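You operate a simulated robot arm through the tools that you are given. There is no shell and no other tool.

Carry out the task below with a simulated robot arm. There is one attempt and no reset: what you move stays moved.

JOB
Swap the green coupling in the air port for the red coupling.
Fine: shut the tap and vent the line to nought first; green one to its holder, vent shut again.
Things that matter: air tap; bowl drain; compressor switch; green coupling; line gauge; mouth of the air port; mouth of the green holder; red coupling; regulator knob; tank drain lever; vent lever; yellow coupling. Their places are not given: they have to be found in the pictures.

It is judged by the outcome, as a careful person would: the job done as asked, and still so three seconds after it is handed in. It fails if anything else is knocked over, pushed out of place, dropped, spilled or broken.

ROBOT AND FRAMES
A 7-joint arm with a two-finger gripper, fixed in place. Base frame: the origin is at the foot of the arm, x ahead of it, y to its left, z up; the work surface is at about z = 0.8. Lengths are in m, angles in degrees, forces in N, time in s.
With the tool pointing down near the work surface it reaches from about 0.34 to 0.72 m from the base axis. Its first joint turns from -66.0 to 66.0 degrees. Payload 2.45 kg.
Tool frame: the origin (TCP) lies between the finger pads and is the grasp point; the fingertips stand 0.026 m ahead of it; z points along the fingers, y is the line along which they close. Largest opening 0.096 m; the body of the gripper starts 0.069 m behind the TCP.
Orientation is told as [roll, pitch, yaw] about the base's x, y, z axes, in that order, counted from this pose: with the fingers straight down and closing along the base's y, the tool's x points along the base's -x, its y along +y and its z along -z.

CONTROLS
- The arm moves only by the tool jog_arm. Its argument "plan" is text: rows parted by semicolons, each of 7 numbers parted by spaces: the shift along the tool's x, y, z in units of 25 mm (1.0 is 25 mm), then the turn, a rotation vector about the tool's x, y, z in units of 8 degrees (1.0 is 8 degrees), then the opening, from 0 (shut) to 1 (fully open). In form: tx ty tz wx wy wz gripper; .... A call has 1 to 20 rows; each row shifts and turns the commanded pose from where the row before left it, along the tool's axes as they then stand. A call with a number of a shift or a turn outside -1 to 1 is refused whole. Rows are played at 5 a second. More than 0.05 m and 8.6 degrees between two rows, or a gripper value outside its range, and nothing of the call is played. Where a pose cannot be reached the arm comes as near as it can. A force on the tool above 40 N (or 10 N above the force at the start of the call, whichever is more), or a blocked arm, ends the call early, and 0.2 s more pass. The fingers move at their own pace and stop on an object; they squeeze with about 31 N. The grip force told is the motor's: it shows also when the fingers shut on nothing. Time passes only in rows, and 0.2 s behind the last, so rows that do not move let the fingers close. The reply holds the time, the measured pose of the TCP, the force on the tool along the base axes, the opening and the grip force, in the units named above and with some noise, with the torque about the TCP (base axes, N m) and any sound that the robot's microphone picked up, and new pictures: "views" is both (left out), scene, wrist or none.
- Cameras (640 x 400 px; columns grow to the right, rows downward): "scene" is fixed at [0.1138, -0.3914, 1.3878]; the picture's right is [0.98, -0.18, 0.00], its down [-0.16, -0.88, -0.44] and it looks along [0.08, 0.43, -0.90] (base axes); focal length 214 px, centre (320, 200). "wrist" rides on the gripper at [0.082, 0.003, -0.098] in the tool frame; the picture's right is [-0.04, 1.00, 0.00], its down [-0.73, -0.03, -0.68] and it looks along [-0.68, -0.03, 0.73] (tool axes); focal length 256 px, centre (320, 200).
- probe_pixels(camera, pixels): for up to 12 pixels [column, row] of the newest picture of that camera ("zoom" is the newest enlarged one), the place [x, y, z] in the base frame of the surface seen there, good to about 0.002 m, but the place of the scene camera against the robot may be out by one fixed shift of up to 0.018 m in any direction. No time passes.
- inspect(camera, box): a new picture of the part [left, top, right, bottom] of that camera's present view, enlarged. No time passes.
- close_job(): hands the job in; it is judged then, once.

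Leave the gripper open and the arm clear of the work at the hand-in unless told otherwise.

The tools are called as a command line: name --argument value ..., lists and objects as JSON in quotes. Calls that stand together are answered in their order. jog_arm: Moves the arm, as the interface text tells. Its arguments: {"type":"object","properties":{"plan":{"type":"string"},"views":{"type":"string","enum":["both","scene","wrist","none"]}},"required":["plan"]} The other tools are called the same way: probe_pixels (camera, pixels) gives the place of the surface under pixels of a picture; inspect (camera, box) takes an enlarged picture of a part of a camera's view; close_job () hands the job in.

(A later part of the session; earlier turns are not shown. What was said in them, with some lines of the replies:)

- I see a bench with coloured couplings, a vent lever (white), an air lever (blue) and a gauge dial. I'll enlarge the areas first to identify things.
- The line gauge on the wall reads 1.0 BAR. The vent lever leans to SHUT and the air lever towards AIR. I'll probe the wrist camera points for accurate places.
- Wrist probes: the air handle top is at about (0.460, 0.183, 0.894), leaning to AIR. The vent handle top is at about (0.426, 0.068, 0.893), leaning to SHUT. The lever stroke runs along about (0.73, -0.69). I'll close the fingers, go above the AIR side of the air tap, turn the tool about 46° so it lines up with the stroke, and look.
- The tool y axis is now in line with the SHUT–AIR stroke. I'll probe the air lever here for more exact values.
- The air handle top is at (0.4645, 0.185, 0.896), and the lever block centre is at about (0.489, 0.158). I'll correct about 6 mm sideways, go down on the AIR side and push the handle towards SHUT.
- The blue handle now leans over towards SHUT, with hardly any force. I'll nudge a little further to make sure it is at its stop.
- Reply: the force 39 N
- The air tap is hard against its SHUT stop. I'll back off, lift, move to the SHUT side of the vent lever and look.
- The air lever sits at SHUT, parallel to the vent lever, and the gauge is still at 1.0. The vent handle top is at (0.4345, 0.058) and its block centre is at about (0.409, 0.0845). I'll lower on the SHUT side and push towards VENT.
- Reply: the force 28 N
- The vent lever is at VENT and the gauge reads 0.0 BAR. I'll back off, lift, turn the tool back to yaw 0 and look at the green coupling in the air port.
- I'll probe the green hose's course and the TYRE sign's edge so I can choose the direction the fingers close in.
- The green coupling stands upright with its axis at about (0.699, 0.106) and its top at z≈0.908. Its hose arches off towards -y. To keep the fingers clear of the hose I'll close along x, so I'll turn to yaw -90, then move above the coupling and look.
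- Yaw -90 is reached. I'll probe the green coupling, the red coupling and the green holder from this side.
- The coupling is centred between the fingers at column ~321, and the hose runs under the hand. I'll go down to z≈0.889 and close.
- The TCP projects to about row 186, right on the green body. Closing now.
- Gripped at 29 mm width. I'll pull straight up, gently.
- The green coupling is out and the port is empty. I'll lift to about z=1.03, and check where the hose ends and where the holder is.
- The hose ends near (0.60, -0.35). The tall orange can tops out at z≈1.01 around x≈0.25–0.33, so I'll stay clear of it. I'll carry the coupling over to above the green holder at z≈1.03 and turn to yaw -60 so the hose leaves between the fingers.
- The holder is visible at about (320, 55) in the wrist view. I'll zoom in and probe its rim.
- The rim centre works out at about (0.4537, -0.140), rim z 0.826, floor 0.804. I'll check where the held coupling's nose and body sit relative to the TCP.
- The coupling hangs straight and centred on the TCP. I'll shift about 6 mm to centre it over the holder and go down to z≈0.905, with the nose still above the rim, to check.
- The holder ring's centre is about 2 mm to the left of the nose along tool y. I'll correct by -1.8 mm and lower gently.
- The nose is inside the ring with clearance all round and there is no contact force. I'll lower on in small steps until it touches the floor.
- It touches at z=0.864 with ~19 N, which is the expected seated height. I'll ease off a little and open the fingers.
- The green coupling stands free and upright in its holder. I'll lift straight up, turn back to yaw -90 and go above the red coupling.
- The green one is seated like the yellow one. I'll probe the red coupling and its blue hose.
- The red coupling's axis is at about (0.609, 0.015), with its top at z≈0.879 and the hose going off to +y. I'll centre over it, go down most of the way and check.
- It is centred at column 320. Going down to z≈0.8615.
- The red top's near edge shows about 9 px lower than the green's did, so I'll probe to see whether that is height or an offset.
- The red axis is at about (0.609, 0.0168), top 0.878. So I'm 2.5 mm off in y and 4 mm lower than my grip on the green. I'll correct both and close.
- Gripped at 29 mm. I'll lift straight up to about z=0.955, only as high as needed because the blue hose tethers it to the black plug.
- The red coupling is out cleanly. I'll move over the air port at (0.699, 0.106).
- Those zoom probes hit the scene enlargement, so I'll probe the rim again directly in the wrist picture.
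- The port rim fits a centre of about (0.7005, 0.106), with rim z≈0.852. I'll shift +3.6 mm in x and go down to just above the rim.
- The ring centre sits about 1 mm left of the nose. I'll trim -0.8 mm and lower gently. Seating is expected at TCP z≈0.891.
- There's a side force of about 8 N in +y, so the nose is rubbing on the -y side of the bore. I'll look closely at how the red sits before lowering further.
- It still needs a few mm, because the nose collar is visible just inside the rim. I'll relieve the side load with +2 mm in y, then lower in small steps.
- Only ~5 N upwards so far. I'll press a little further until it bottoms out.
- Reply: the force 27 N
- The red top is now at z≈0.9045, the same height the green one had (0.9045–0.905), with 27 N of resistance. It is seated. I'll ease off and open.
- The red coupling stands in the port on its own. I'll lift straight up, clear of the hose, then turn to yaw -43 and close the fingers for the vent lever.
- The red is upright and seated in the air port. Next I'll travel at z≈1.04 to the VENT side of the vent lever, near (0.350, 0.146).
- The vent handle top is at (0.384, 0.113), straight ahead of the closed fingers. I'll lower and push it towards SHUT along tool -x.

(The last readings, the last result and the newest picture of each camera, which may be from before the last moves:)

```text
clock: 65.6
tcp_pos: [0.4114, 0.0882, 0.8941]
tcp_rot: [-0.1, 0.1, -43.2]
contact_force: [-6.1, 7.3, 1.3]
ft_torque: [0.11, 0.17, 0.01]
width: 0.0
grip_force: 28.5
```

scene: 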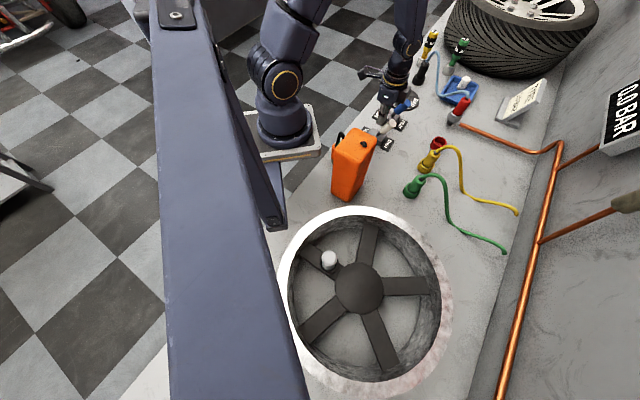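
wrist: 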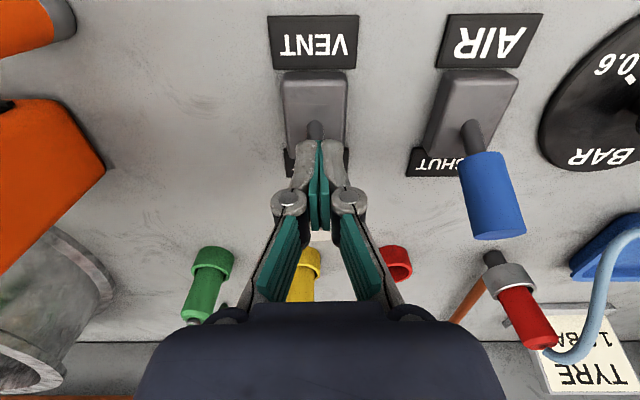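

The vent handle has gone over to SHUT and ~9 N has built up at the stop. I'll nudge it slightly more to be sure, then back off, lift clear and look.

jog_arm --plan "-0.1 0 0 0 0 0 0; -0.05 0 0 0 0 0 0; 0 0 0 0 0 0 0" --views "none"

jog_arm --plan "0.6 0 0 0 0 0 0; 0.6 0 0 0 0 0 0; 0.6 0 0 0 0 0 0; 0 0 -1 0 0 0 0; 0 0 -1 0 0 0 0; 0 0 -1 0 0 0 0; 0 0 -1 0 0 0 0; 0 0 -1 0 0 0 0.5; 0 0 -1 0 0 0 1; 0 0 -1 0 0 0 1; 0 0 -1 0 0 0 1; 0.8 0 -1 0 0 0 1; 0 0 0 0 0 0 1; 0 0 0 0 0 0 1"

```text
clock: 66.4
tcp_pos: [0.4108, 0.0883, 0.8936]
tcp_rot: [-0.2, 0.4, -43.0]
contact_force: [-24.8, 30.4, 6.4]
ft_torque: [0.69, 0.56, -0.08]
width: 0.0
grip_force: 28.8
```

```text
clock: 69.4
tcp_pos: [0.367, 0.1293, 1.119]
tcp_rot: [-0.1, -0.1, -43.2]
contact_force: [-0.8, 0.1, -0.1]
ft_torque: [0.03, 0.01, -0.01]
width: 0.0961
grip_force: 0.1
```

scene: 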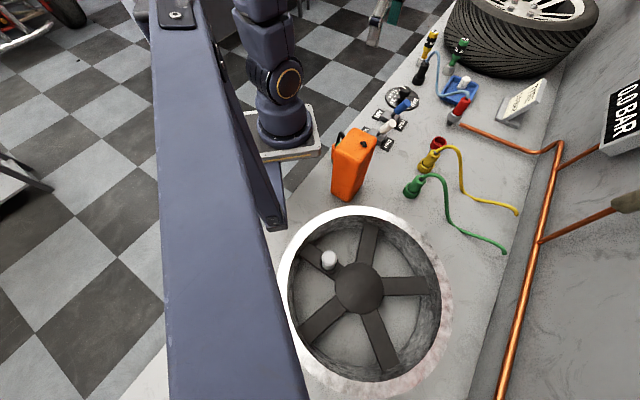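
wrist: 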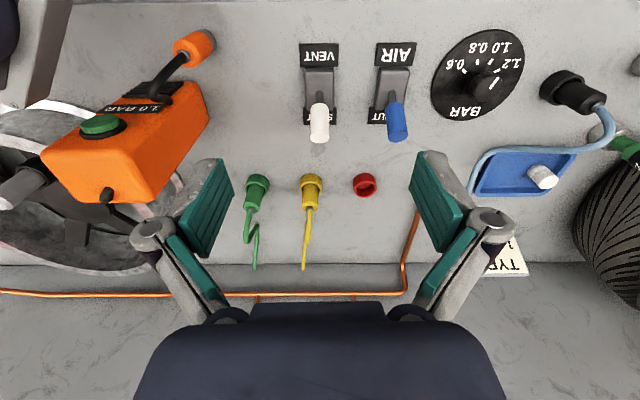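

Both handles lean to SHUT. One last close look at the gauge, the port, the holder and the levers.

inspect --camera "scene" --box '[350, 70, 530, 220]'

inspect --camera "scene" --box '[560, 60, 640, 170]'

inspect --camera "scene" --box '[430, 80, 490, 140]'

probe_pixels --camera "scene" --pixels '[[461, 101], [464, 101], [417, 181], [434, 155]]'

```text
2.67 times, centred on (440, 145) of scene
```

zoom: 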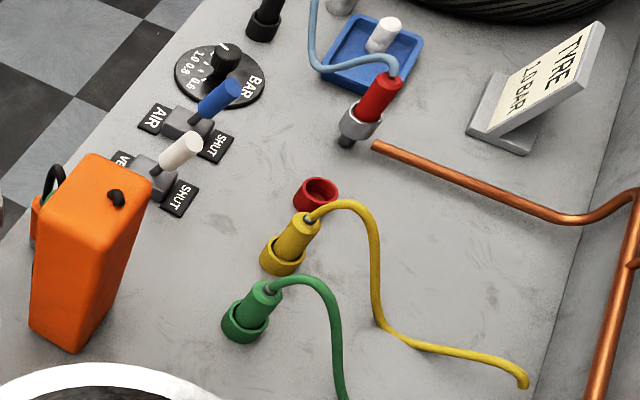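

```text
3.64 times, centred on (600, 115) of scene
```

zoom: 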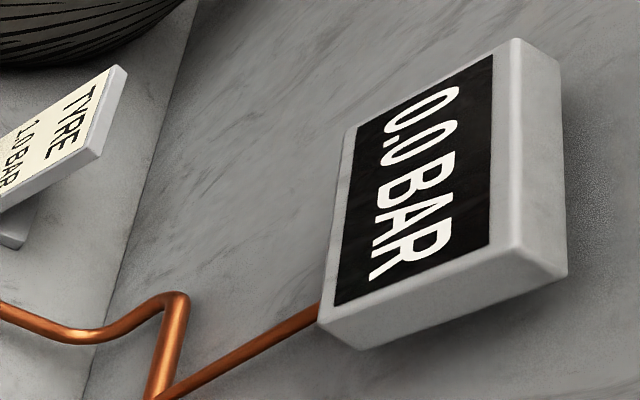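

```text
6.67 times, centred on (460, 110) of scene
```

zoom: 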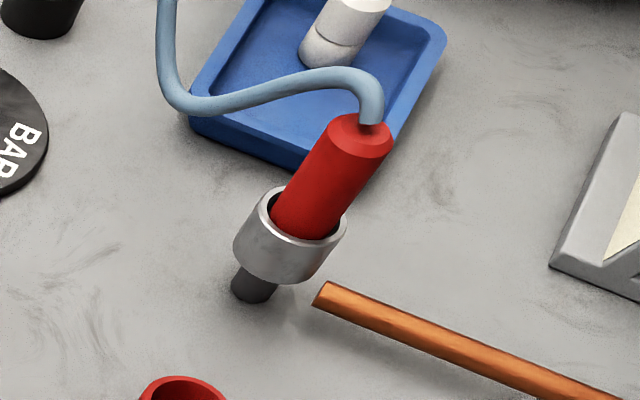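

```text
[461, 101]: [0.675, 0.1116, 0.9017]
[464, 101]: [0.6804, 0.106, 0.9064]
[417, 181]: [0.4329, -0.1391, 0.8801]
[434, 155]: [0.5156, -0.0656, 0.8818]
```

The gauge reads 0.0 BAR, and the air tap and vent are both at SHUT. The red is seated in the air port and the green in its own holder. Everything else is in place, and the arm is up and clear with the gripper open. Handing in.

close_job

```text
The job is handed in.
```

The red coupling is now in the air port, and the green one is in its own holder. I've handed the job in but haven't had a verdict back.

- **Before the swap:** I shut the air tap and opened the vent. The line gauge dropped from 1.0 to 0.0 BAR before I touched the green coupling.
- **Red coupling:** it rubbed on one side of the port on the way in, so I moved it about 2 mm and pressed it home. Its top now sits at the same height the green one did.
- **How I left it:** the vent is shut again and the gauge still reads 0.0 BAR. You didn't ask for the air tap to be reopened, so I left it shut.

In the last pictures nothing else looked moved or knocked over. The arm is clear of the work with the gripper open.
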